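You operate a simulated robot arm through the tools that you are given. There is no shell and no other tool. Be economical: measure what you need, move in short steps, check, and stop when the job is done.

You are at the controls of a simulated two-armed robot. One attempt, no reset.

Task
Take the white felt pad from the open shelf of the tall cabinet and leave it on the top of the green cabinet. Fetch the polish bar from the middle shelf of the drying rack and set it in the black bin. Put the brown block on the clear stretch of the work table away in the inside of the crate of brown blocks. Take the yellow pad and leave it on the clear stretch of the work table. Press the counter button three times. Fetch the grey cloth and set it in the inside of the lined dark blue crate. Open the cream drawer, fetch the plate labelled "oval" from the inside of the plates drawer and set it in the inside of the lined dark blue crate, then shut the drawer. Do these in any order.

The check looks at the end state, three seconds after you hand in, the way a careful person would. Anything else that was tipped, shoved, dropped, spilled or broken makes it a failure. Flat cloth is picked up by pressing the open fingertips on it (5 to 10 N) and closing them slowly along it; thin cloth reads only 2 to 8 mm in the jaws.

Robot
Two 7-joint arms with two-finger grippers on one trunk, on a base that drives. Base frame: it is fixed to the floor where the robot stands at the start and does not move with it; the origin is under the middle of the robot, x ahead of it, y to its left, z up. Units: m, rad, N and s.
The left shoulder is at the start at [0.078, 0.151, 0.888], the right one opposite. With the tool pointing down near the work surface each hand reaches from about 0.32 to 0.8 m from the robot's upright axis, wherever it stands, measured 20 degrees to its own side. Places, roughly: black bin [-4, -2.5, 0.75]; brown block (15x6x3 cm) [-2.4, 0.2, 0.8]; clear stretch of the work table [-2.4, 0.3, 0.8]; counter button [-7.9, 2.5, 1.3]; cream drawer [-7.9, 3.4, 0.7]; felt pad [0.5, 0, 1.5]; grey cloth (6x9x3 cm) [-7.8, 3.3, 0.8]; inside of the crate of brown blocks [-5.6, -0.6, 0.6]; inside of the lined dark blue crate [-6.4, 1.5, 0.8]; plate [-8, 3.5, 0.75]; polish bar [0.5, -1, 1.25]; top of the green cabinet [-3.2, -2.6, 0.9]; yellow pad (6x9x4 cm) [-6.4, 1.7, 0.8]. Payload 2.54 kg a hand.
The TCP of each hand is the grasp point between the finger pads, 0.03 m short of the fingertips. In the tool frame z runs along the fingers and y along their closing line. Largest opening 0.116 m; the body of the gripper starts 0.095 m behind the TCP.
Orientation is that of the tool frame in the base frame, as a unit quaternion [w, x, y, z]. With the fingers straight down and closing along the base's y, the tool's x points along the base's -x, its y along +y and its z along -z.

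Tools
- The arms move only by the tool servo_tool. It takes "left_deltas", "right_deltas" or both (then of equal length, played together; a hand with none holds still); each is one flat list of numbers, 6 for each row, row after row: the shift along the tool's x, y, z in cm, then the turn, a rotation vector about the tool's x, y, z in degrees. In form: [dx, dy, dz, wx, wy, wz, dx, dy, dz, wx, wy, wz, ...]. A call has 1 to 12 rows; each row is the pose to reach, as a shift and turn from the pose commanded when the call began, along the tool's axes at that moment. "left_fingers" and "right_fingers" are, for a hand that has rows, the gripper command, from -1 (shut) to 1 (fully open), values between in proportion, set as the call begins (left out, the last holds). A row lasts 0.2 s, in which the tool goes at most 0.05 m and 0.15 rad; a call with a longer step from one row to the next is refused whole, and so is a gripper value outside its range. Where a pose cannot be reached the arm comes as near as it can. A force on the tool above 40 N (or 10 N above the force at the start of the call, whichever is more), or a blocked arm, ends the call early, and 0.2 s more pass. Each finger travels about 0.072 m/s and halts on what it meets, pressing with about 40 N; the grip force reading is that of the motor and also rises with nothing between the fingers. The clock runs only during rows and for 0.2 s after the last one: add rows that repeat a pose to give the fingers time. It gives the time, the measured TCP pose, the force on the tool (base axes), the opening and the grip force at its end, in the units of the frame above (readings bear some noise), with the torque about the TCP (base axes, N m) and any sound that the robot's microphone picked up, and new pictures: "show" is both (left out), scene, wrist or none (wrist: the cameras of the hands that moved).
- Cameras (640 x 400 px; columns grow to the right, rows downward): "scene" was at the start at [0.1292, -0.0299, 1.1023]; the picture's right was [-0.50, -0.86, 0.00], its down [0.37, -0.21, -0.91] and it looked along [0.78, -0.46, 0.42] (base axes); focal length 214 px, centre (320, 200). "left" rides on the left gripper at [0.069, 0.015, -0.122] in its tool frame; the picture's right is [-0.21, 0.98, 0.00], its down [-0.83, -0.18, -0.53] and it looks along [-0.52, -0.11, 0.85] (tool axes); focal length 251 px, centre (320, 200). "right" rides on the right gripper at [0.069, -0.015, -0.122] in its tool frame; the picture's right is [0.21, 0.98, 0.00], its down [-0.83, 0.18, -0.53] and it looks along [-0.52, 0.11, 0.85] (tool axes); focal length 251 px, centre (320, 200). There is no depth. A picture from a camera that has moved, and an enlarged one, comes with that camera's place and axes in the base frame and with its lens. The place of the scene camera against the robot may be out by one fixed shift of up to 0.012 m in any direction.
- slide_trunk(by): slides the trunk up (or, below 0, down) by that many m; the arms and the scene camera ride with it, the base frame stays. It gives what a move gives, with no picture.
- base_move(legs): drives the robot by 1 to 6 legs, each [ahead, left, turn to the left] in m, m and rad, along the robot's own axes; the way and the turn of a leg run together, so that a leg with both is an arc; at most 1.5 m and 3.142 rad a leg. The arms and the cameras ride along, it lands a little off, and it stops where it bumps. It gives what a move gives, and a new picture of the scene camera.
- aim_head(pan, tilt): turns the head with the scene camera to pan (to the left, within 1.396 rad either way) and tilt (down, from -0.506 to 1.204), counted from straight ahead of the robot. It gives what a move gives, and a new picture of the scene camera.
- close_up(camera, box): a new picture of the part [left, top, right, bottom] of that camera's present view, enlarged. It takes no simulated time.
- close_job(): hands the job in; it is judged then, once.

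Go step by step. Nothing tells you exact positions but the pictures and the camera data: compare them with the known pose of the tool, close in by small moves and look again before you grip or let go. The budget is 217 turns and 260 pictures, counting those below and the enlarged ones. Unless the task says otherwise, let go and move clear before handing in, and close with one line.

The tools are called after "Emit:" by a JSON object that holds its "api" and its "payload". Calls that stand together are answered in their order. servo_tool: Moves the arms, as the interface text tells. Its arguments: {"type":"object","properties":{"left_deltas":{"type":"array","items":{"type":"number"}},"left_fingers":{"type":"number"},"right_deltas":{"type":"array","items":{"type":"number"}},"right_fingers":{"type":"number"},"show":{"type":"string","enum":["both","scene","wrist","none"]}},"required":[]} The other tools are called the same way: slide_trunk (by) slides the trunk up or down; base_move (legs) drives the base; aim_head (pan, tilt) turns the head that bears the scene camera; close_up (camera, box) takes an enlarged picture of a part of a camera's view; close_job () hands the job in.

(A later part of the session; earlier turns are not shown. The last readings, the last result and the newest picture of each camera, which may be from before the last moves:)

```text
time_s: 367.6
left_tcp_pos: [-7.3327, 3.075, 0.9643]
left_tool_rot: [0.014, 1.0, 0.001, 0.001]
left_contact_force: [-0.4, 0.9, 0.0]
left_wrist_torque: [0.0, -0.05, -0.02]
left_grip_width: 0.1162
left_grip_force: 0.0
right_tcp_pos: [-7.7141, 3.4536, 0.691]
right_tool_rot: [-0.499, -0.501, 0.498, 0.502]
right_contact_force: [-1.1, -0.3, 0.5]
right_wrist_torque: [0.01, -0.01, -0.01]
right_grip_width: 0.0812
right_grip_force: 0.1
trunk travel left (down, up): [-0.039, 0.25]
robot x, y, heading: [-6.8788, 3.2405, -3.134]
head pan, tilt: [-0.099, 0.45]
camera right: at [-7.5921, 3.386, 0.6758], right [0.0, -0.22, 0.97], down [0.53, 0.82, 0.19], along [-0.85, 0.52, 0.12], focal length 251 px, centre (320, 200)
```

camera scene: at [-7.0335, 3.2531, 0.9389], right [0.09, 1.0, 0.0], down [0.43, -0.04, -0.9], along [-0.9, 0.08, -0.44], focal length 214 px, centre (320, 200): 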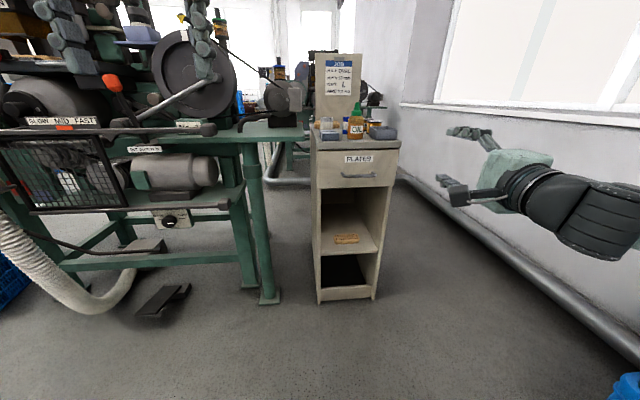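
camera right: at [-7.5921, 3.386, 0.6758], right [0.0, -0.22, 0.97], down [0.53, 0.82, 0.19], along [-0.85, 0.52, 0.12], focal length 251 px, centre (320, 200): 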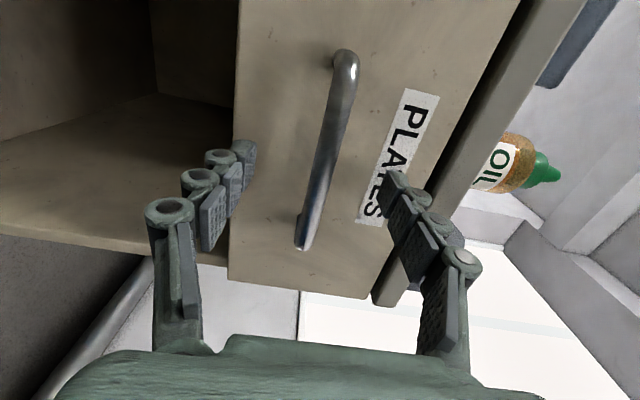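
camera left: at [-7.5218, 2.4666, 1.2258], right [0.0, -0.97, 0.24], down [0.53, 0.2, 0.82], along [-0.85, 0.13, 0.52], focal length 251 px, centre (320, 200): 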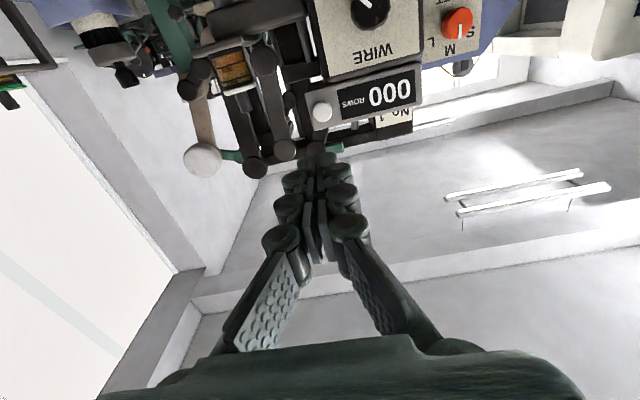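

Emit:
{"api": "servo_tool", "payload": {"right_deltas": [0, 0, 1, 0, 0, 0, 0, 0, 2, 0, 0, 0, 0, 0, 2.7, 0, 0, 0, 0, 0, 3.3, 0, 0, 0], "show": "wrist"}}

```text
time_s: 368.2
left_tcp_pos: [-7.3287, 3.0765, 0.9681]
left_tool_rot: [0.014, 1.0, 0.0, -0.002]
left_contact_force: [0.9, 0.0, -0.2]
left_wrist_torque: [0.0, 0.03, -0.01]
left_grip_width: 0.1157
left_grip_force: 0.1
right_tcp_pos: [-7.7274, 3.4548, 0.6922]
right_tool_rot: [-0.499, -0.502, 0.497, 0.502]
right_contact_force: [74.1, -5.2, -4.3]
right_wrist_torque: [0.1, -0.54, 0.09]
right_grip_width: 0.0831
right_grip_force: 36.2
trunk travel left (down, up): [-0.039, 0.25]
robot x, y, heading: [-6.8733, 3.2379, -3.135]
head pan, tilt: [-0.099, 0.45]
stopped in row 3 (right hand): the force on the tool passed its limit at 47 N (the readings are from after the stop); the commanded pose is now the measured one
camera right: at [-7.6051, 3.3866, 0.6761], right [0.0, -0.22, 0.98], down [0.53, 0.83, 0.19], along [-0.85, 0.52, 0.12], focal length 251 px, centre (320, 200)
```

right: 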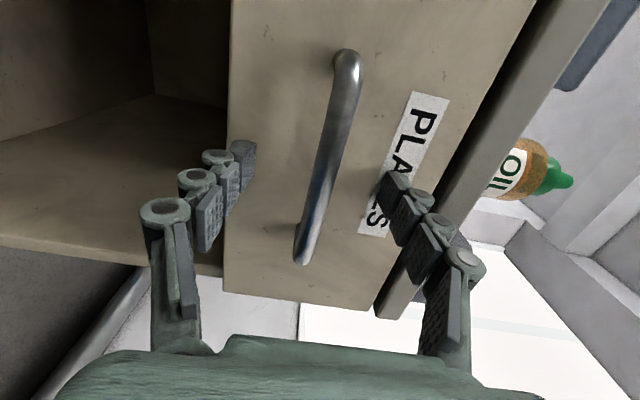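

Fingertips reached the drawer face; the bar is between them. Backing 4 mm and closing on it.

Emit:
{"api": "servo_tool", "payload": {"right_deltas": [0, 0, -0.5, 0, 0, 0, 0, 0, -0.5, 0, 0, 0, 0, 0, -0.5, 0, 0, 0, 0, 0, -0.5, 0, 0, 0, 0, 0, -0.5, 0, 0, 0], "right_fingers": -1, "show": "wrist"}}

```text
time_s: 368.7
left_tcp_pos: [-7.3295, 3.0781, 0.9671]
left_tool_rot: [0.014, 1.0, 0.0, -0.001]
left_contact_force: [-0.3, 0.2, -0.4]
left_wrist_torque: [0.0, -0.09, 0.04]
left_grip_width: 0.1161
left_grip_force: 0.0
right_tcp_pos: [-7.7215, 3.4578, 0.69]
right_tool_rot: [0.499, 0.501, -0.499, -0.501]
right_contact_force: [60.8, -3.7, -0.3]
right_wrist_torque: [-0.3, -0.2, 0.16]
right_grip_width: 0.0096
right_grip_force: 34.2
trunk travel left (down, up): [-0.039, 0.25]
robot x, y, heading: [-6.8717, 3.2409, -3.136]
head pan, tilt: [-0.099, 0.45]
stopped in row 2 (right hand): the force on the tool passed its limit at 95 N (the readings are from after the stop); the commanded pose is now the measured one
camera right: at [-7.5998, 3.3877, 0.6747], right [0.0, -0.22, 0.98], down [0.53, 0.82, 0.19], along [-0.85, 0.52, 0.12], focal length 251 px, centre (320, 200)
```

right: 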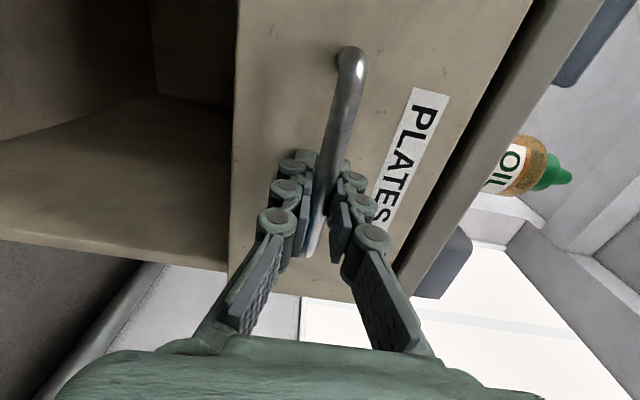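

Bar gripped. Pulling the drawer out, first by arm, then with the base.

Emit:
{"api": "servo_tool", "payload": {"right_deltas": [0, 0, -0.5, 0, 0, 0, 0, 0, -1.2, 0, 0, 0, 0, 0, -2.5, 0, 0, 0, 0, 0, -4, 0, 0, 0], "show": "none"}}

Emit:
{"api": "base_move", "payload": {"legs": [[-0.2, 0, 0]]}}

```text
time_s: 369.7
left_tcp_pos: [-7.331, 3.0764, 0.9655]
left_tool_rot: [0.014, 1.0, 0.0, 0.0]
left_contact_force: [0.2, 0.1, -0.6]
left_wrist_torque: [0.0, -0.02, 0.01]
left_grip_width: 0.1161
left_grip_force: 0.0
right_tcp_pos: [-7.6849, 3.4575, 0.6891]
right_tool_rot: [-0.499, -0.501, 0.498, 0.502]
right_contact_force: [-0.4, 10.0, 11.9]
right_wrist_torque: [-0.42, -0.08, 0.24]
right_grip_width: 0.0105
right_grip_force: 36.3
trunk travel left (down, up): [-0.039, 0.25]
robot x, y, heading: [-6.8725, 3.2395, -3.132]
head pan, tilt: [-0.099, 0.45]
```

```text
time_s: 371.3
left_tcp_pos: [-7.1279, 3.0774, 0.9661]
left_tool_rot: [0.015, 1.0, 0.003, -0.001]
left_contact_force: [0.0, -0.1, 0.3]
left_wrist_torque: [0.0, 0.02, -0.02]
left_grip_width: 0.1161
left_grip_force: 0.0
right_tcp_pos: [-7.4841, 3.4556, 0.6904]
right_tool_rot: [0.499, 0.501, -0.498, -0.501]
right_contact_force: [-0.7, 26.4, 13.7]
right_wrist_torque: [-0.28, -0.08, 0.39]
right_grip_width: 0.0099
right_grip_force: 36.0
trunk travel left (down, up): [-0.039, 0.25]
robot x, y, heading: [-6.6709, 3.2417, -3.134]
head pan, tilt: [-0.099, 0.45]
camera scene: at [-6.83, 3.2554, 0.9392], right [0.09, 1.0, 0.0], down [0.43, -0.04, -0.9], along [-0.9, 0.08, -0.43], focal length 214 px, centre (320, 200)
```

scene: 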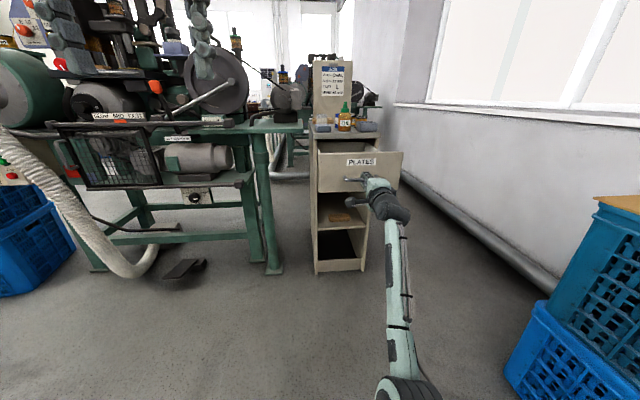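

Drawer is out ~0.24 m. Pulling a bit more for access.

Emit:
{"api": "base_move", "payload": {"legs": [[-0.07, 0, 0]]}}

Emit:
{"api": "close_up", "payload": {"camera": "scene", "box": [280, 90, 440, 210]}}

```text
time_s: 372.3
left_tcp_pos: [-7.0801, 3.0768, 0.9655]
left_tool_rot: [0.014, 1.0, 0.003, 0.0]
left_contact_force: [0.7, -0.6, -0.3]
left_wrist_torque: [-0.01, 0.01, -0.01]
left_grip_width: 0.116
left_grip_force: 0.0
right_tcp_pos: [-7.4364, 3.4568, 0.6898]
right_tool_rot: [-0.499, -0.501, 0.497, 0.502]
right_contact_force: [-0.3, 0.1, -0.2]
right_wrist_torque: [-0.24, -0.01, -0.09]
right_grip_width: 0.0103
right_grip_force: 37.3
trunk travel left (down, up): [-0.039, 0.25]
robot x, y, heading: [-6.6206, 3.2434, -3.127]
head pan, tilt: [-0.099, 0.45]
stopped in leg 1: the force on the tool passed its limit at 119 N (the readings are from after the stop); the commanded pose is now the measured one
camera scene: at [-6.7805, 3.2552, 0.9388], right [0.09, 1.0, 0.0], down [0.43, -0.04, -0.9], along [-0.9, 0.08, -0.44], focal length 214 px, centre (320, 200)
```

scene: 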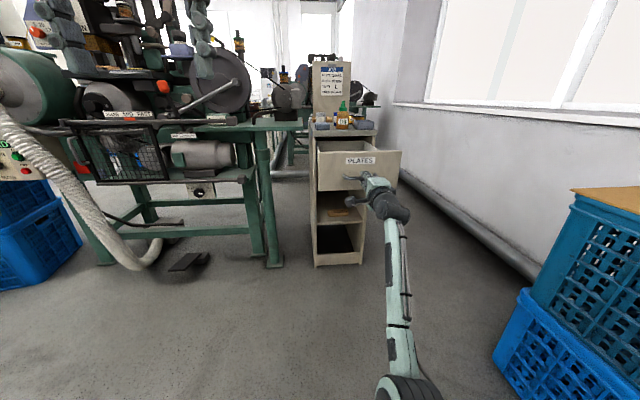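

```text
3.33 times, centred on (360, 150) of scene
camera zoom: at [-6.7805, 3.2552, 0.9388], right [0.09, 1.0, 0.0], down [0.43, -0.04, -0.9], along [-0.9, 0.08, -0.44], focal length 715 px, centre (187, 367)
```

zoom: 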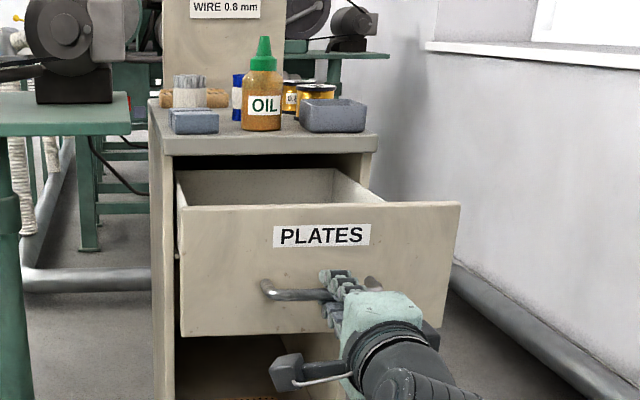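

Drawer is fully open (~0.29 m). Release the handle, back the hand off and return it to vertical.

Emit:
{"api": "servo_tool", "payload": {"right_deltas": [0, 0, 0, 0, 0, 0, 0, 0, 0, 0, 0, 0, 0, 0, -0.5, 0, 0, 0, 0, 0, -3, 0, 0, 0, 0, 0, -7, 0, 0, 0, 0, 0, -11, 0, 0, 0, 0, 0, -14, 0, 0, 0], "right_fingers": 0.5, "show": "none"}}

Emit:
{"api": "servo_tool", "payload": {"right_deltas": [0, 0, 0, 0, 0, -8, 0, 0, 0, 0, 0, -16, 0, 0, 0, 0, 0, -24, 0, 0, 0, 0, 0, -32, 0, 0, 0, 0, 0, -40, 0, 0, 0, 0, 0, -48, 0, 0, 0, 0, 0, -56, 0, 0, 0, 0, 0, -64, 0, 0, 0, 0, 0, -72, 0, 0, 0, 0, 0, -80, 0, 0, 0, 0, 0, -88, 0, 0, 0, 0, 0, -90], "show": "none"}}

Emit:
{"api": "slide_trunk", "payload": {"by": 0.25}}

Emit:
{"api": "servo_tool", "payload": {"right_deltas": [-1, 0, 0, 0, 8, 0, -2, 0, 0, 0, 16, 0, -3, 0, 0, 0, 24, 0, -4, 0, 0, 0, 32, 0, -5, 0, 0, 0, 40, 0, -6, 0, 0, 0, 48, 0, -7, 0, 0, 0, 56, 0, -8, 0, 0, 0, 64, 0, -9, 0, 0, 0, 72, 0, -10, 0, 0, 0, 80, 0, -10, 0, 0, 0, 88, 0, -10, 0, 0, 0, 90, 0], "show": "scene"}}

```text
time_s: 374.1
left_tcp_pos: [-7.0786, 3.0765, 0.9659]
left_tool_rot: [0.014, 1.0, 0.002, 0.0]
left_contact_force: [0.8, -0.8, 0.8]
left_wrist_torque: [-0.01, 0.0, 0.02]
left_grip_width: 0.1162
left_grip_force: 0.1
right_tcp_pos: [-7.3113, 3.4658, 0.7534]
right_tool_rot: [-0.508, -0.486, 0.46, 0.543]
right_contact_force: [0.5, -0.1, -0.1]
right_wrist_torque: [0.0, -0.01, 0.03]
right_grip_width: 0.0868
right_grip_force: 0.1
trunk travel left (down, up): [-0.039, 0.25]
robot x, y, heading: [-6.6235, 3.242, -3.131]
head pan, tilt: [-0.099, 0.45]
stopped in row 7 (right hand): the arm was blocked; the commanded pose is now the measured one
```

```text
time_s: 375.1
left_tcp_pos: [-7.079, 3.0774, 0.9663]
left_tool_rot: [0.014, 1.0, 0.003, 0.0]
left_contact_force: [-0.7, -0.2, -0.3]
left_wrist_torque: [0.02, -0.03, 0.0]
left_grip_width: 0.1159
left_grip_force: 0.0
right_tcp_pos: [-7.3113, 3.4246, 0.772]
right_tool_rot: [-0.417, -0.56, 0.345, 0.627]
right_contact_force: [0.1, -0.7, -0.2]
right_wrist_torque: [-0.01, -0.02, 0.02]
right_grip_width: 0.087
right_grip_force: 0.1
trunk travel left (down, up): [-0.039, 0.25]
robot x, y, heading: [-6.6214, 3.2435, -3.129]
head pan, tilt: [-0.099, 0.45]
stopped in row 4 (right hand): the arm was blocked; the commanded pose is now the measured one
```

```text
time_s: 377.7
left_tcp_pos: [-7.0797, 3.0769, 1.2156]
left_tool_rot: [0.014, 1.0, 0.003, 0.0]
left_contact_force: [0.6, 0.3, -0.6]
left_wrist_torque: [0.01, -0.02, -0.02]
left_grip_width: 0.1161
left_grip_force: 0.0
right_tcp_pos: [-7.3087, 3.4255, 1.0301]
right_tool_rot: [-0.419, -0.554, 0.342, 0.633]
right_contact_force: [0.0, 0.2, -0.1]
right_wrist_torque: [0.01, 0.03, -0.01]
right_grip_width: 0.0871
right_grip_force: 0.1
trunk travel left (down, up): [-0.289, 0.0]
robot x, y, heading: [-6.624, 3.2379, -3.131]
head pan, tilt: [-0.099, 0.45]
```

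```text
time_s: 380.3
left_tcp_pos: [-7.0773, 3.0778, 1.2143]
left_tool_rot: [0.014, 1.0, 0.003, -0.001]
left_contact_force: [-0.3, -0.2, -0.9]
left_wrist_torque: [-0.02, -0.02, 0.0]
left_grip_width: 0.116
left_grip_force: 0.0
right_tcp_pos: [-7.3053, 3.5174, 1.0651]
right_tool_rot: [0.538, 0.84, 0.053, -0.051]
right_contact_force: [1.3, -0.2, 0.0]
right_wrist_torque: [-0.03, 0.0, 0.0]
right_grip_width: 0.0869
right_grip_force: 0.1
trunk travel left (down, up): [-0.289, 0.0]
robot x, y, heading: [-6.6215, 3.2412, -3.132]
head pan, tilt: [-0.099, 0.45]
camera scene: at [-6.7804, 3.2553, 1.1888], right [0.09, 1.0, 0.0], down [0.43, -0.04, -0.9], along [-0.9, 0.08, -0.44], focal length 214 px, centre (320, 200)
```

scene: 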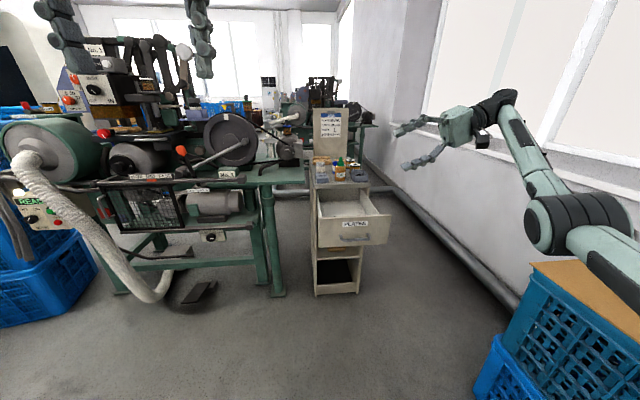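

The arm caught on something while folding near the crates; everything looks undisturbed. Straightening the right hand to vertical by the direct rotation.

Emit:
{"api": "servo_tool", "payload": {"right_deltas": [1, 0, 0, 8.2, 0.8, 0.8, 2, 0, 0, 16.4, 1.6, 1.6, 3, 0, 0, 24.6, 2.4, 2.4, 4, 0, 0, 32.8, 3.1, 3.2, 5, 0, 0, 41, 3.9, 4, 6, 0, 0, 49.2, 4.7, 4.8, 7, 0, 0, 57.4, 5.5, 5.6, 7, 0, 0, 65, 6.2, 6.4, 7, 0, 0, 65, 6.2, 6.4], "show": "both"}}

```text
time_s: 382.3
left_tcp_pos: [-7.0795, 3.0774, 1.2166]
left_tool_rot: [0.013, 1.0, 0.003, 0.0]
left_contact_force: [-0.4, -0.1, -0.4]
left_wrist_torque: [-0.02, -0.02, -0.02]
left_grip_width: 0.1157
left_grip_force: 0.0
right_tcp_pos: [-7.2373, 3.5187, 1.0557]
right_tool_rot: [0.003, 1.0, 0.0, 0.001]
right_contact_force: [0.4, 0.8, 0.4]
right_wrist_torque: [0.01, 0.0, -0.03]
right_grip_width: 0.0869
right_grip_force: 0.1
trunk travel left (down, up): [-0.289, 0.0]
robot x, y, heading: [-6.621, 3.2437, -3.129]
head pan, tilt: [-0.099, 0.45]
camera scene: at [-6.7805, 3.2554, 1.1888], right [0.09, 1.0, 0.0], down [0.43, -0.04, -0.9], along [-0.9, 0.08, -0.44], focal length 214 px, centre (320, 200)
camera right: at [-7.1686, 3.5334, 1.1785], right [0.21, -0.98, 0.01], down [-0.83, -0.18, 0.53], along [-0.52, -0.12, -0.85], focal length 251 px, centre (320, 200)
```

scene: 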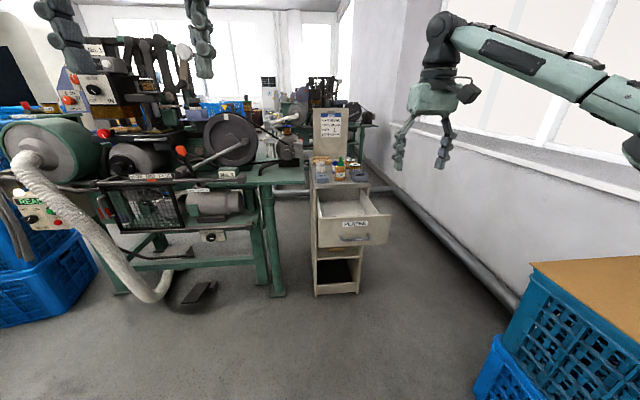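
right: 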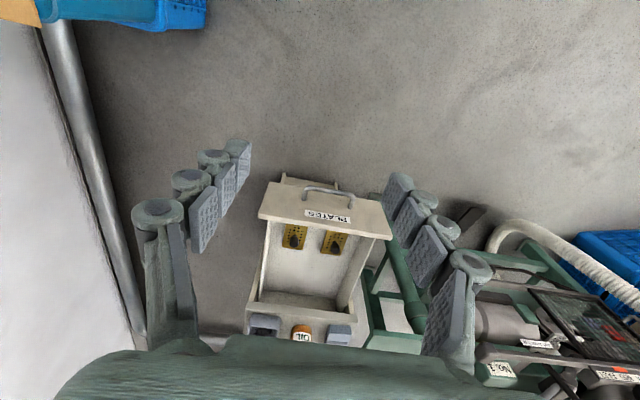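

The drawer holds brass plates near its front. Zooming in to read labels.

Emit:
{"api": "close_up", "payload": {"camera": "right", "box": [240, 170, 400, 350]}}

```text
2.22 times, centred on (320, 260) of right
camera zoom: at [-7.1686, 3.5334, 1.1785], right [0.21, -0.98, 0.01], down [-0.83, -0.18, 0.53], along [-0.52, -0.12, -0.85], focal length 559 px, centre (320, 67)
```

zoom: 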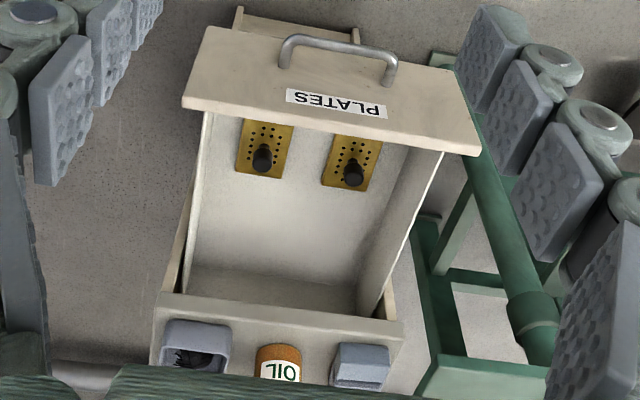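

Two plates with knobs at about (−7.61, 3.507) and (−7.61, 3.391). Moving in for a closer view.

Emit:
{"api": "base_move", "payload": {"legs": [[0.26, 0, 0]]}}

Emit:
{"api": "servo_tool", "payload": {"right_deltas": [0, 2.5, 3, 0, 0, 0, 0, 5, 6, 0, 0, 0, 0, 7, 9, 0, 0, 0, 0, 7, 12, 0, 0, 0, 0, 7, 12, 0, 0, 0], "show": "wrist"}}

Emit:
{"api": "close_up", "payload": {"camera": "right", "box": [230, 20, 430, 200]}}

```text
time_s: 384.2
left_tcp_pos: [-7.3388, 3.0729, 1.2153]
left_tool_rot: [0.014, 1.0, 0.004, 0.001]
left_contact_force: [-0.5, -0.5, -0.6]
left_wrist_torque: [0.01, -0.04, -0.03]
left_grip_width: 0.1159
left_grip_force: 0.1
right_tcp_pos: [-7.4982, 3.5118, 1.0556]
right_tool_rot: [0.003, 1.0, 0.001, 0.0]
right_contact_force: [0.0, 1.4, -0.6]
right_wrist_torque: [0.0, -0.01, 0.0]
right_grip_width: 0.087
right_grip_force: 0.0
trunk travel left (down, up): [-0.289, 0.0]
robot x, y, heading: [-6.8775, 3.2429, -3.122]
head pan, tilt: [-0.099, 0.45]
camera scene: at [-7.0405, 3.2511, 1.1887], right [0.08, 1.0, 0.0], down [0.43, -0.04, -0.9], along [-0.9, 0.08, -0.44], focal length 214 px, centre (320, 200)
```

scene: 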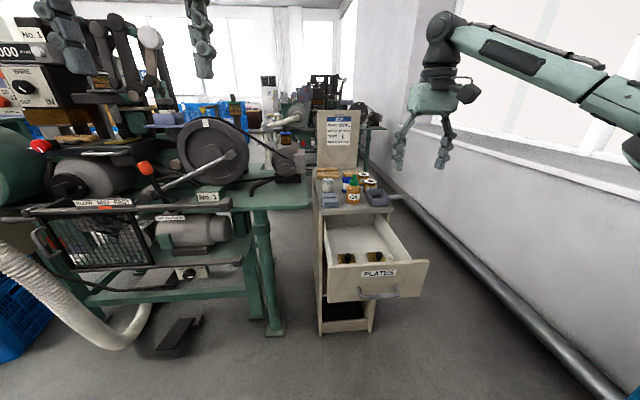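

```text
time_s: 385.4
left_tcp_pos: [-7.3362, 3.0719, 1.2155]
left_tool_rot: [0.013, 1.0, 0.005, 0.0]
left_contact_force: [-1.3, -1.0, -0.4]
left_wrist_torque: [-0.05, -0.01, -0.02]
left_grip_width: 0.116
left_grip_force: 0.0
right_tcp_pos: [-7.4964, 3.4377, 0.9383]
right_tool_rot: [0.003, 1.0, 0.001, 0.001]
right_contact_force: [0.4, -1.0, 0.6]
right_wrist_torque: [0.02, -0.03, -0.03]
right_grip_width: 0.0867
right_grip_force: 0.0
trunk travel left (down, up): [-0.289, 0.0]
robot x, y, heading: [-6.8798, 3.2395, -3.128]
head pan, tilt: [-0.099, 0.45]
camera right: at [-7.4281, 3.4535, 1.0611], right [0.22, -0.98, 0.01], down [-0.83, -0.18, 0.53], along [-0.52, -0.12, -0.85], focal length 251 px, centre (320, 200)
```

right: 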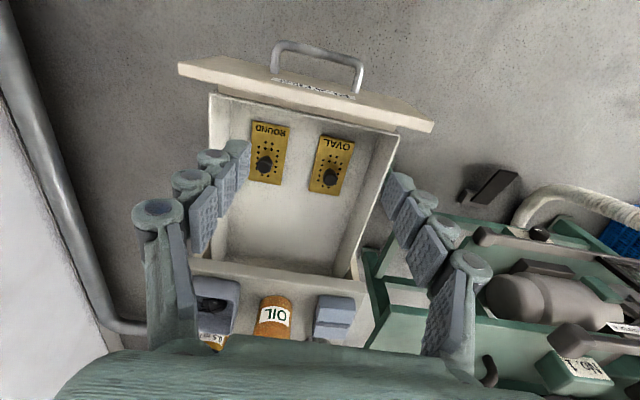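

```text
2.22 times, centred on (330, 110) of right
camera zoom: at [-7.4281, 3.4535, 1.0611], right [0.22, -0.98, 0.01], down [-0.83, -0.18, 0.53], along [-0.52, -0.12, -0.85], focal length 559 px, centre (298, 400)
```

zoom: 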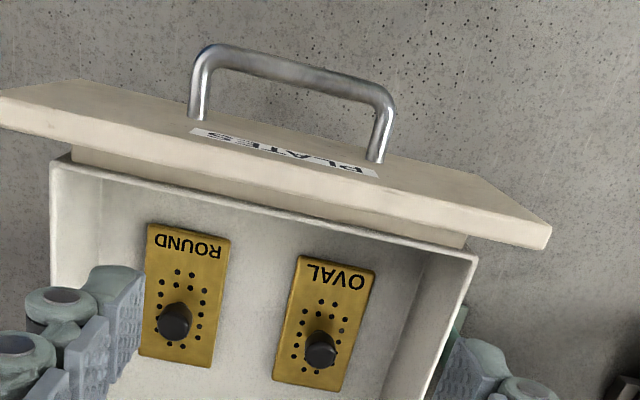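

The OVAL plate is the one at y≈3.39, with its knob at (−7.619, 3.39, 0.67). Nudge the base forward, then bring the right hand above the knob with a narrow opening.

Emit:
{"api": "base_move", "payload": {"legs": [[0.08, 0, 0]]}}

Emit:
{"api": "servo_tool", "payload": {"right_deltas": [-2, 2.4, 2, 0, 0, 0, -4.3, 4.7, 4, 0, 0, 0, -4.3, 4.7, 8, 0, 0, 0, -4.3, 4.7, 12, 0, 0, 0, -4.3, 4.7, 16, 0, 0, 0, -4.3, 4.7, 16, 0, 0, 0], "right_fingers": -0.1, "show": "wrist"}}

```text
time_s: 386.4
left_tcp_pos: [-7.4176, 3.0697, 1.216]
left_tool_rot: [0.014, 1.0, 0.004, 0.001]
left_contact_force: [-0.8, 0.0, 0.4]
left_wrist_torque: [-0.02, -0.05, 0.03]
left_grip_width: 0.1162
left_grip_force: 0.1
right_tcp_pos: [-7.5757, 3.4359, 0.9382]
right_tool_rot: [0.003, 1.0, 0.001, 0.002]
right_contact_force: [-0.4, 0.0, -0.5]
right_wrist_torque: [-0.02, 0.0, -0.04]
right_grip_width: 0.0871
right_grip_force: 0.1
trunk travel left (down, up): [-0.289, 0.0]
robot x, y, heading: [-6.9596, 3.2363, -3.125]
head pan, tilt: [-0.099, 0.45]
camera scene: at [-7.12, 3.2496, 1.1887], right [0.08, 1.0, 0.0], down [0.43, -0.04, -0.9], along [-0.9, 0.07, -0.44], focal length 214 px, centre (320, 200)
```

scene: 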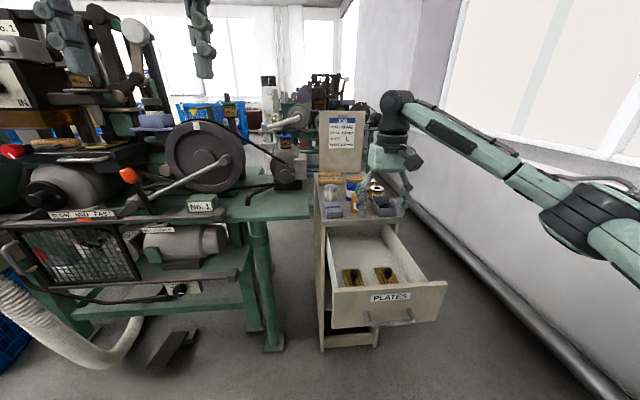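

```text
time_s: 387.8
left_tcp_pos: [-7.4166, 3.0711, 1.2162]
left_tool_rot: [0.014, 1.0, 0.004, 0.0]
left_contact_force: [0.6, 0.0, 0.5]
left_wrist_torque: [0.01, 0.02, 0.02]
left_grip_width: 0.1162
left_grip_force: 0.0
right_tcp_pos: [-7.6208, 3.3865, 0.7831]
right_tool_rot: [0.003, 1.0, 0.001, 0.001]
right_contact_force: [-0.8, -0.6, 0.1]
right_wrist_torque: [0.02, 0.0, -0.01]
right_grip_width: 0.0521
right_grip_force: 0.1
trunk travel left (down, up): [-0.289, 0.0]
robot x, y, heading: [-6.9626, 3.2361, -3.123]
head pan, tilt: [-0.099, 0.45]
camera right: at [-7.5522, 3.4027, 0.9049], right [0.22, -0.98, 0.01], down [-0.83, -0.18, 0.53], along [-0.52, -0.12, -0.85], focal length 251 px, centre (320, 200)
```

right: 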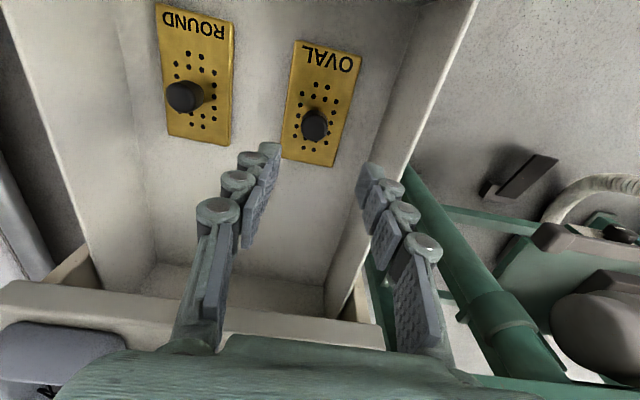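

Emit:
{"api": "servo_tool", "payload": {"right_deltas": [0.3, -0.5, 3, 0, 0, 0, 0.3, -0.5, 6, 0, 0, 0, 0.3, -0.5, 8, 0, 0, 0, 0.3, -0.5, 9, 0, 0, 0], "show": "wrist"}}

```text
time_s: 388.8
left_tcp_pos: [-7.4167, 3.0706, 1.2166]
left_tool_rot: [0.014, 1.0, 0.004, 0.0]
left_contact_force: [0.3, 0.0, 0.2]
left_wrist_torque: [0.01, -0.01, -0.01]
left_grip_width: 0.1161
left_grip_force: 0.0
right_tcp_pos: [-7.6152, 3.394, 0.6881]
right_tool_rot: [0.003, 1.0, 0.002, 0.001]
right_contact_force: [0.8, -0.3, -1.1]
right_wrist_torque: [0.02, -0.01, -0.03]
right_grip_width: 0.0522
right_grip_force: 0.0
trunk travel left (down, up): [-0.289, 0.0]
robot x, y, heading: [-6.9577, 3.2353, -3.126]
head pan, tilt: [-0.099, 0.45]
camera right: at [-7.5467, 3.4096, 0.8105], right [0.22, -0.98, 0.01], down [-0.83, -0.18, 0.53], along [-0.52, -0.12, -0.85], focal length 251 px, centre (320, 200)
```

right: 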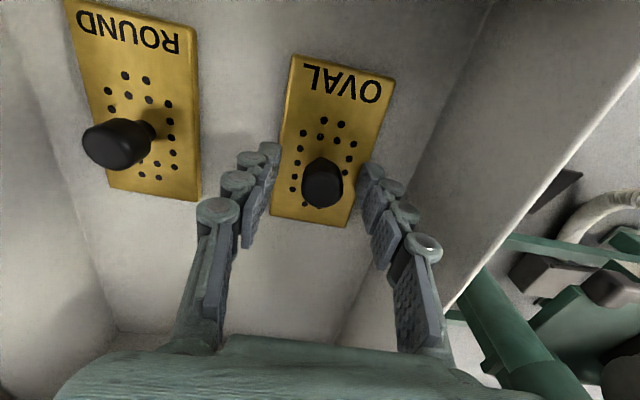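

Knob sits between the fingers. Closing and lifting the OVAL plate.

Emit:
{"api": "servo_tool", "payload": {"right_deltas": [0, 0, 0.4, 0, 0, 0, 0, 0, 0.4, 0, 0, 0, 0, 0, 0.4, 0, 0, 0, 0, 0, 0.4, 0, 0, 0], "right_fingers": -1, "show": "none"}}

Emit:
{"api": "servo_tool", "payload": {"right_deltas": [0, 0, -2, 0, 0, 0, 0, 0, -5, 0, 0, 0, 0, 0, -9, 0, 0, 0, 0, 0, -14, 0, 0, 0, 0, 0, -19, 0, 0, 0, 0, 0, -24, 0, 0, 0], "show": "wrist"}}

```text
time_s: 389.8
left_tcp_pos: [-7.4136, 3.0691, 1.2169]
left_tool_rot: [0.013, 1.0, 0.005, -0.001]
left_contact_force: [0.3, 0.1, -1.2]
left_wrist_torque: [0.03, 0.01, 0.0]
left_grip_width: 0.116
left_grip_force: 0.0
right_tcp_pos: [-7.6156, 3.3907, 0.69]
right_tool_rot: [0.005, 1.0, 0.002, -0.003]
right_contact_force: [-0.7, -9.9, 24.9]
right_wrist_torque: [-0.18, 0.14, 0.04]
right_grip_width: 0.0221
right_grip_force: 39.1
trunk travel left (down, up): [-0.289, 0.0]
robot x, y, heading: [-6.9593, 3.2383, -3.123]
head pan, tilt: [-0.099, 0.45]
```

```text
time_s: 391.2
left_tcp_pos: [-7.4168, 3.0694, 1.2164]
left_tool_rot: [0.014, 1.0, 0.005, 0.0]
left_contact_force: [0.2, -0.4, 0.4]
left_wrist_torque: [-0.01, 0.0, -0.02]
left_grip_width: 0.1163
left_grip_force: 0.1
right_tcp_pos: [-7.6174, 3.3964, 0.9245]
right_tool_rot: [0.003, 1.0, 0.002, 0.002]
right_contact_force: [-0.5, 0.0, -2.0]
right_wrist_torque: [0.0, 0.08, 0.01]
right_grip_width: 0.0221
right_grip_force: 40.0
trunk travel left (down, up): [-0.289, 0.0]
robot x, y, heading: [-6.957, 3.2359, -3.119]
head pan, tilt: [-0.099, 0.45]
camera right: at [-7.5485, 3.4121, 1.0479], right [0.22, -0.98, 0.01], down [-0.83, -0.18, 0.53], along [-0.52, -0.12, -0.85], focal length 251 px, centre (320, 200)
```

right: 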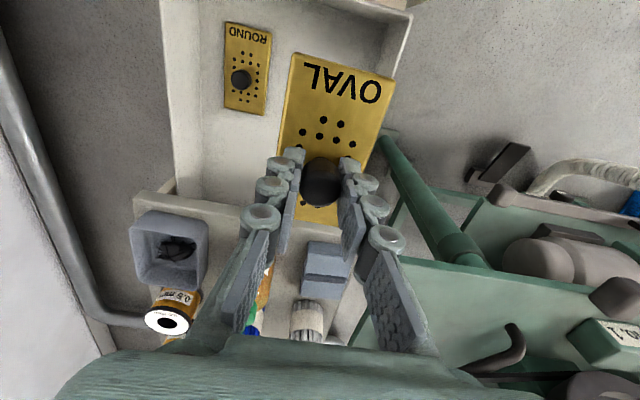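

Plate is in the right hand. Pull it back and up, then shift the base right so the left hand faces the drawer.

Emit:
{"api": "servo_tool", "payload": {"right_deltas": [0, 0, -4, 0, 0, 0, 0, 0, -8, 0, 0, 0, 4, 0, -10, 0, 0, 0, 8, 0, -11, 0, 0, 0, 12, 0, -12, 0, 0, 0, 16, 0, -12, 0, 0, 0, 20, 0, -12, 0, 0, 0], "show": "none"}}

Emit:
{"api": "base_move", "payload": {"legs": [[0, -0.2, 0]]}}

Emit:
{"api": "servo_tool", "payload": {"left_deltas": [0, 0, 3.5, 0, -7.5, 0, 0, 0, 7, 0, -15, 0, 0, 0, 10.5, 0, -22.5, 0, 0, 0, 14, 0, -30, 0, 0, 0, 18, 0, -37.5, 0, 0, 0, 22, 0, -45, 0, 0, 0, 26, 0, -45, 0, 0, 0, 30, 0, -45, 0, 0, 0, 30, 0, -45, 0], "left_fingers": -1, "show": "both"}}

```text
time_s: 392.8
left_tcp_pos: [-7.4162, 3.0706, 1.2153]
left_tool_rot: [0.014, 1.0, 0.004, 0.0]
left_contact_force: [-0.2, -0.2, 0.2]
left_wrist_torque: [0.0, -0.01, 0.01]
left_grip_width: 0.116
left_grip_force: 0.1
right_tcp_pos: [-7.4151, 3.3934, 1.0452]
right_tool_rot: [0.003, 1.0, 0.002, 0.001]
right_contact_force: [1.1, -0.1, -3.0]
right_wrist_torque: [0.03, 0.03, 0.0]
right_grip_width: 0.0222
right_grip_force: 40.0
trunk travel left (down, up): [-0.289, 0.0]
robot x, y, heading: [-6.9615, 3.237, -3.123]
head pan, tilt: [-0.099, 0.45]
```

```text
time_s: 395.4
left_tcp_pos: [-7.4193, 3.2746, 1.2161]
left_tool_rot: [0.014, 1.0, 0.004, 0.001]
left_contact_force: [-0.6, 0.0, -1.0]
left_wrist_torque: [0.0, 0.03, 0.0]
left_grip_width: 0.1161
left_grip_force: 0.0
right_tcp_pos: [-7.4168, 3.5969, 1.0435]
right_tool_rot: [0.005, 1.0, 0.001, 0.0]
right_contact_force: [0.1, 0.6, -2.0]
right_wrist_torque: [-0.02, -0.01, 0.02]
right_grip_width: 0.0222
right_grip_force: 40.6
trunk travel left (down, up): [-0.289, 0.0]
robot x, y, heading: [-6.9657, 3.4412, -3.13]
head pan, tilt: [-0.099, 0.45]
camera scene: at [-7.1225, 3.4538, 1.1888], right [0.08, 1.0, 0.0], down [0.43, -0.04, -0.9], along [-0.9, 0.08, -0.44], focal length 214 px, centre (320, 200)
```

scene: 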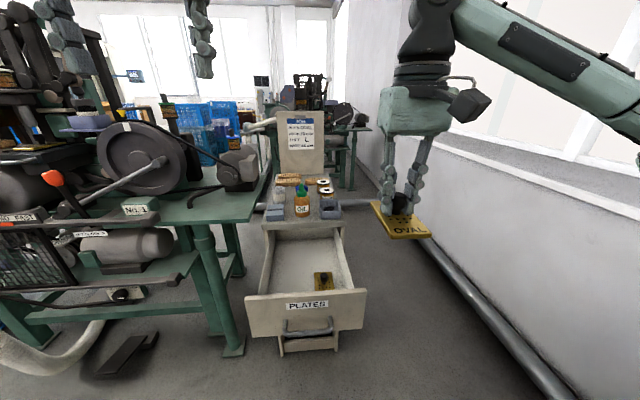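

```text
time_s: 397.4
left_tcp_pos: [-7.4474, 3.2726, 0.921]
left_tool_rot: [0.014, 0.924, -0.002, -0.382]
left_contact_force: [-0.7, 0.7, 0.3]
left_wrist_torque: [0.0, -0.01, -0.01]
left_grip_width: 0.0003
left_grip_force: 28.7
left hand out of reach, approached as far as the arm can: row 6, 7, 8, 9
right_tcp_pos: [-7.4177, 3.5961, 1.0422]
right_tool_rot: [0.002, 1.0, 0.0, 0.0]
right_contact_force: [-0.1, -0.4, -2.1]
right_wrist_torque: [0.01, 0.0, -0.02]
right_grip_width: 0.0221
right_grip_force: 40.0
trunk travel left (down, up): [-0.289, 0.0]
robot x, y, heading: [-6.9608, 3.4391, -3.128]
head pan, tilt: [-0.099, 0.45]
camera scene: at [-7.1224, 3.4537, 1.1888], right [0.08, 1.0, 0.0], down [0.43, -0.04, -0.9], along [-0.9, 0.08, -0.44], focal length 214 px, centre (320, 200)
camera left: at [-7.3134, 3.2618, 0.9603], right [-0.14, -0.97, 0.18], down [-0.21, 0.21, 0.96], along [-0.97, 0.1, -0.23], focal length 251 px, centre (320, 200)
```

scene: 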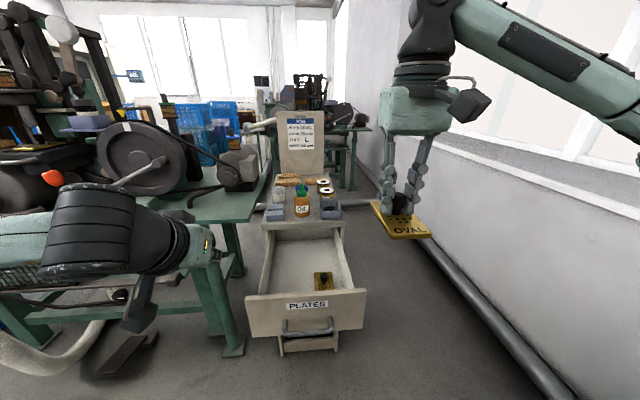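
left: 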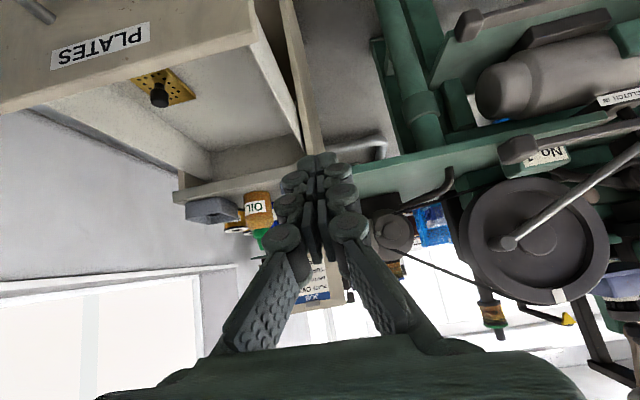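

Need more arm room: back the base up 0.25 m, set the closed left fingertips in front of the drawer face, then drive forward to push it shut.

Emit:
{"api": "base_move", "payload": {"legs": [[-0.25, 0, 0]]}}

Emit:
{"api": "servo_tool", "payload": {"left_deltas": [0, -2, 4, 0, 0, 0, -0.1, -4, 8, 0, 0, 0, -0.2, -6, 12, 0, 0, 0, -0.3, -8, 16, 0, 0, 0, -0.4, -10, 20, 0, 0, 0, -0.5, -12, 24, 0, 0, 0, -0.6, -14, 28, 0, 0, 0, -0.8, -15, 30, 0, 0, 0, -0.8, -15, 30, 0, 0, 0], "show": "both"}}

```text
time_s: 399.2
left_tcp_pos: [-7.2038, 3.278, 0.9226]
left_tool_rot: [0.014, 0.924, -0.004, -0.382]
left_contact_force: [1.2, -0.7, 0.0]
left_wrist_torque: [0.03, -0.01, -0.01]
left_grip_width: 0.0
left_grip_force: 28.4
right_tcp_pos: [-7.1715, 3.603, 1.0438]
right_tool_rot: [0.003, 1.0, -0.002, 0.001]
right_contact_force: [0.8, -0.2, -2.1]
right_wrist_torque: [-0.02, -0.01, 0.0]
right_grip_width: 0.022
right_grip_force: 39.6
trunk travel left (down, up): [-0.289, 0.0]
robot x, y, heading: [-6.7202, 3.4454, -3.135]
head pan, tilt: [-0.099, 0.45]
camera scene: at [-6.8777, 3.4574, 1.1889], right [0.09, 1.0, 0.0], down [0.43, -0.04, -0.9], along [-0.9, 0.08, -0.43], focal length 214 px, centre (320, 200)
```

scene: 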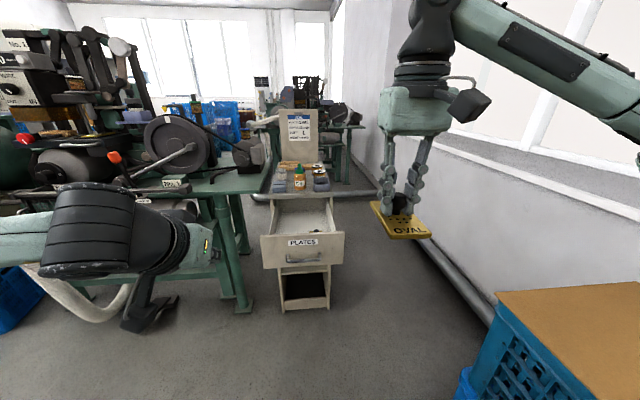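

```text
time_s: 401.2
left_tcp_pos: [-7.4213, 3.4251, 0.7127]
left_tool_rot: [0.013, 0.924, -0.003, -0.381]
left_contact_force: [0.1, -0.9, 0.5]
left_wrist_torque: [-0.03, 0.03, -0.03]
left_grip_width: 0.0001
left_grip_force: 29.0
right_tcp_pos: [-7.1731, 3.603, 1.0453]
right_tool_rot: [0.003, 1.0, -0.002, 0.001]
right_contact_force: [-0.6, 0.8, -2.0]
right_wrist_torque: [-0.01, 0.01, 0.0]
right_grip_width: 0.022
right_grip_force: 40.0
trunk travel left (down, up): [-0.289, 0.0]
robot x, y, heading: [-6.7202, 3.4418, -3.123]
head pan, tilt: [-0.099, 0.45]
camera scene: at [-6.8782, 3.4574, 1.1888], right [0.09, 1.0, 0.0], down [0.43, -0.04, -0.9], along [-0.9, 0.08, -0.44], focal length 214 px, centre (320, 200)
camera left: at [-7.2873, 3.4126, 0.7505], right [-0.15, -0.97, 0.18], down [-0.21, 0.21, 0.96], along [-0.97, 0.11, -0.23], focal length 251 px, centre (320, 200)
```

scene: 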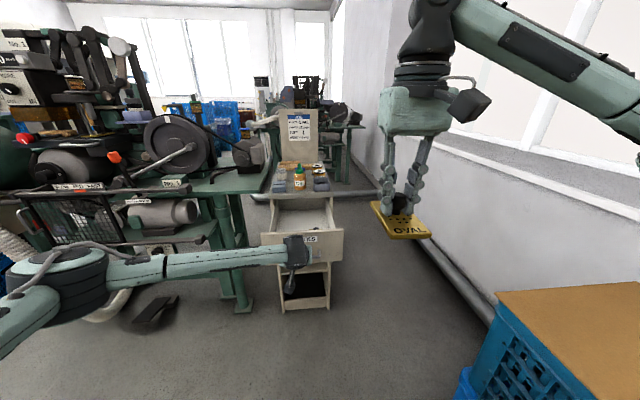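
left: 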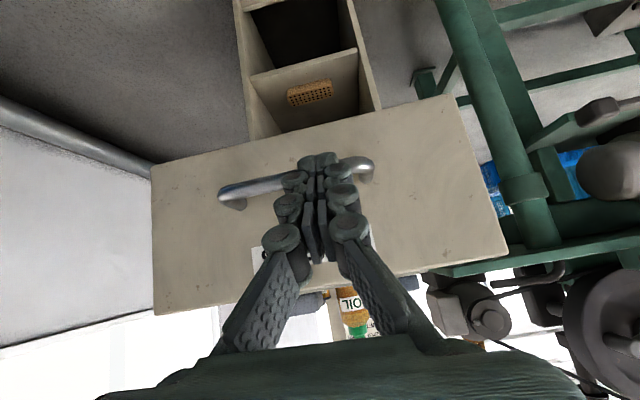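

The tip is level with the handle bar; raise 2.5 cm to push on the face, then drive forward.

Emit:
{"api": "servo_tool", "payload": {"left_deltas": [-0.9, 0, -0.9, 0, 0, 0, -1.8, 0, -1.8, 0, 0, 0, -1.8, 0, -1.8, 0, 0, 0], "show": "none"}}

Emit:
{"api": "base_move", "payload": {"legs": [[0.29, 0, 0]]}}

```text
time_s: 402.0
left_tcp_pos: [-7.4218, 3.4229, 0.7388]
left_tool_rot: [0.013, 0.924, -0.004, -0.382]
left_contact_force: [-0.2, -0.1, 0.4]
left_wrist_torque: [-0.01, -0.02, 0.01]
left_grip_width: 0.0
left_grip_force: 28.4
right_tcp_pos: [-7.1731, 3.6023, 1.0425]
right_tool_rot: [0.003, 1.0, -0.002, 0.001]
right_contact_force: [-0.5, -1.0, -2.0]
right_wrist_torque: [-0.02, 0.0, 0.01]
right_grip_width: 0.0222
right_grip_force: 39.9
trunk travel left (down, up): [-0.289, 0.0]
robot x, y, heading: [-6.7205, 3.4422, -3.132]
head pan, tilt: [-0.099, 0.45]
```

```text
time_s: 404.0
left_tcp_pos: [-7.7046, 3.4229, 0.7372]
left_tool_rot: [0.013, 0.924, -0.006, -0.381]
left_contact_force: [0.5, -0.1, -0.2]
left_wrist_torque: [-0.06, -0.02, 0.0]
left_grip_width: 0.0
left_grip_force: 28.2
right_tcp_pos: [-7.4533, 3.6002, 1.0438]
right_tool_rot: [0.003, 1.0, -0.002, 0.001]
right_contact_force: [-0.9, -1.2, -1.1]
right_wrist_torque: [0.0, -0.01, -0.03]
right_grip_width: 0.022
right_grip_force: 39.5
trunk travel left (down, up): [-0.289, 0.0]
robot x, y, heading: [-6.9993, 3.4413, -3.138]
head pan, tilt: [-0.099, 0.45]
camera scene: at [-7.1601, 3.4554, 1.1887], right [0.09, 1.0, 0.0], down [0.43, -0.04, -0.9], along [-0.9, 0.08, -0.44], focal length 214 px, centre (320, 200)
```

scene: 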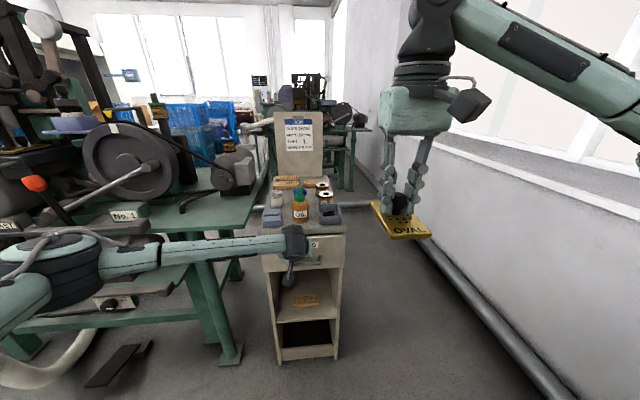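

Emit:
{"api": "servo_tool", "payload": {"left_deltas": [-0.7, 0, 0.7, 0, 0, 0, -1.4, 0, 1.4, 0, 0, 0, -1.9, 0, 1.9, 0, 0, 0, -2.3, 0, 2.3, 0, 0, 0, -2.7, 0, 2.7, 0, 0, 0, -3, 0, 3, 0, 0, 0], "show": "wrist"}}

```text
time_s: 404.8
left_tcp_pos: [-7.7234, 3.4247, 0.735]
left_tool_rot: [0.012, 0.927, -0.007, -0.376]
left_contact_force: [14.5, -2.0, 6.1]
left_wrist_torque: [-0.12, 0.01, 0.08]
left_grip_width: 0.0059
left_grip_force: 28.9
right_tcp_pos: [-7.4527, 3.6003, 1.0444]
right_tool_rot: [0.003, 1.0, -0.002, 0.001]
right_contact_force: [-0.5, -0.7, -2.0]
right_wrist_torque: [-0.03, -0.02, -0.02]
right_grip_width: 0.0221
right_grip_force: 40.1
trunk travel left (down, up): [-0.289, 0.0]
robot x, y, heading: [-6.9981, 3.4401, -3.131]
head pan, tilt: [-0.099, 0.45]
stopped in row 4 (left hand): the force on the tool passed its limit at 49 N (the readings are from after the stop); the commanded pose is now the measured one
camera left: at [-7.5897, 3.4114, 0.7756], right [-0.16, -0.97, 0.18], down [-0.22, 0.21, 0.95], along [-0.96, 0.11, -0.25], focal length 251 px, centre (320, 200)
```

left: 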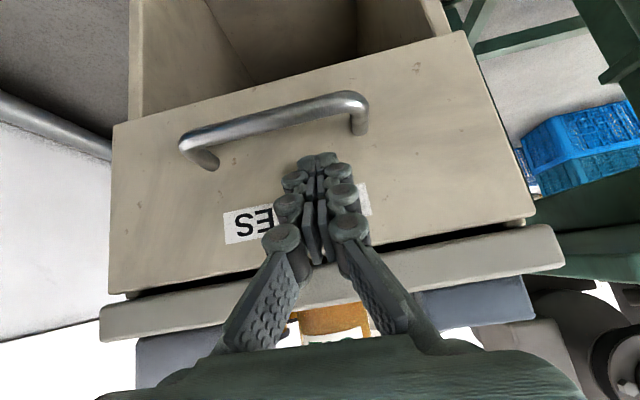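

Emit:
{"api": "servo_tool", "payload": {"left_deltas": [-0.5, 0, 0.5, 0, 0, 0, -1, 0, 1, 0, 0, 0], "show": "none"}}

Emit:
{"api": "close_up", "payload": {"camera": "left", "box": [380, 150, 580, 300]}}

```text
time_s: 405.2
left_tcp_pos: [-7.7231, 3.4258, 0.7332]
left_tool_rot: [0.013, 0.929, -0.007, -0.371]
left_contact_force: [16.6, -2.8, 6.9]
left_wrist_torque: [-0.09, 0.02, 0.09]
left_grip_width: 0.0061
left_grip_force: 29.1
right_tcp_pos: [-7.4527, 3.5998, 1.043]
right_tool_rot: [0.002, 1.0, -0.002, 0.001]
right_contact_force: [-0.2, 0.0, -2.5]
right_wrist_torque: [-0.02, 0.02, -0.01]
right_grip_width: 0.0221
right_grip_force: 40.0
trunk travel left (down, up): [-0.289, 0.0]
robot x, y, heading: [-6.9999, 3.4401, -3.134]
head pan, tilt: [-0.099, 0.45]
stopped in row 1 (left hand): the force on the tool passed its limit at 48 N (the readings are from after the stop); the commanded pose is now the measured one
```

```text
2.67 times, centred on (480, 225) of left
camera zoom: at [-7.5902, 3.4126, 0.7739], right [-0.16, -0.97, 0.17], down [-0.23, 0.21, 0.95], along [-0.96, 0.11, -0.26], focal length 670 px, centre (-107, 133)
```

zoom: 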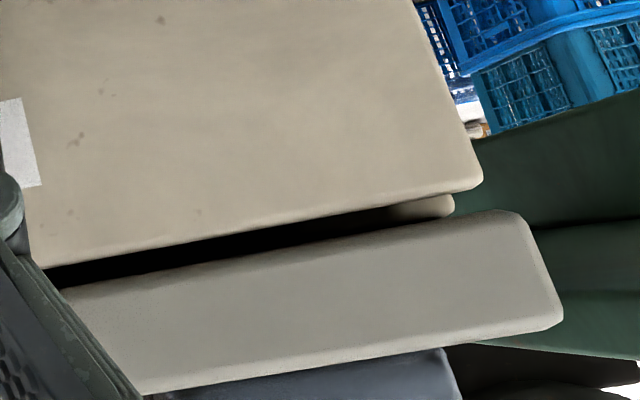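

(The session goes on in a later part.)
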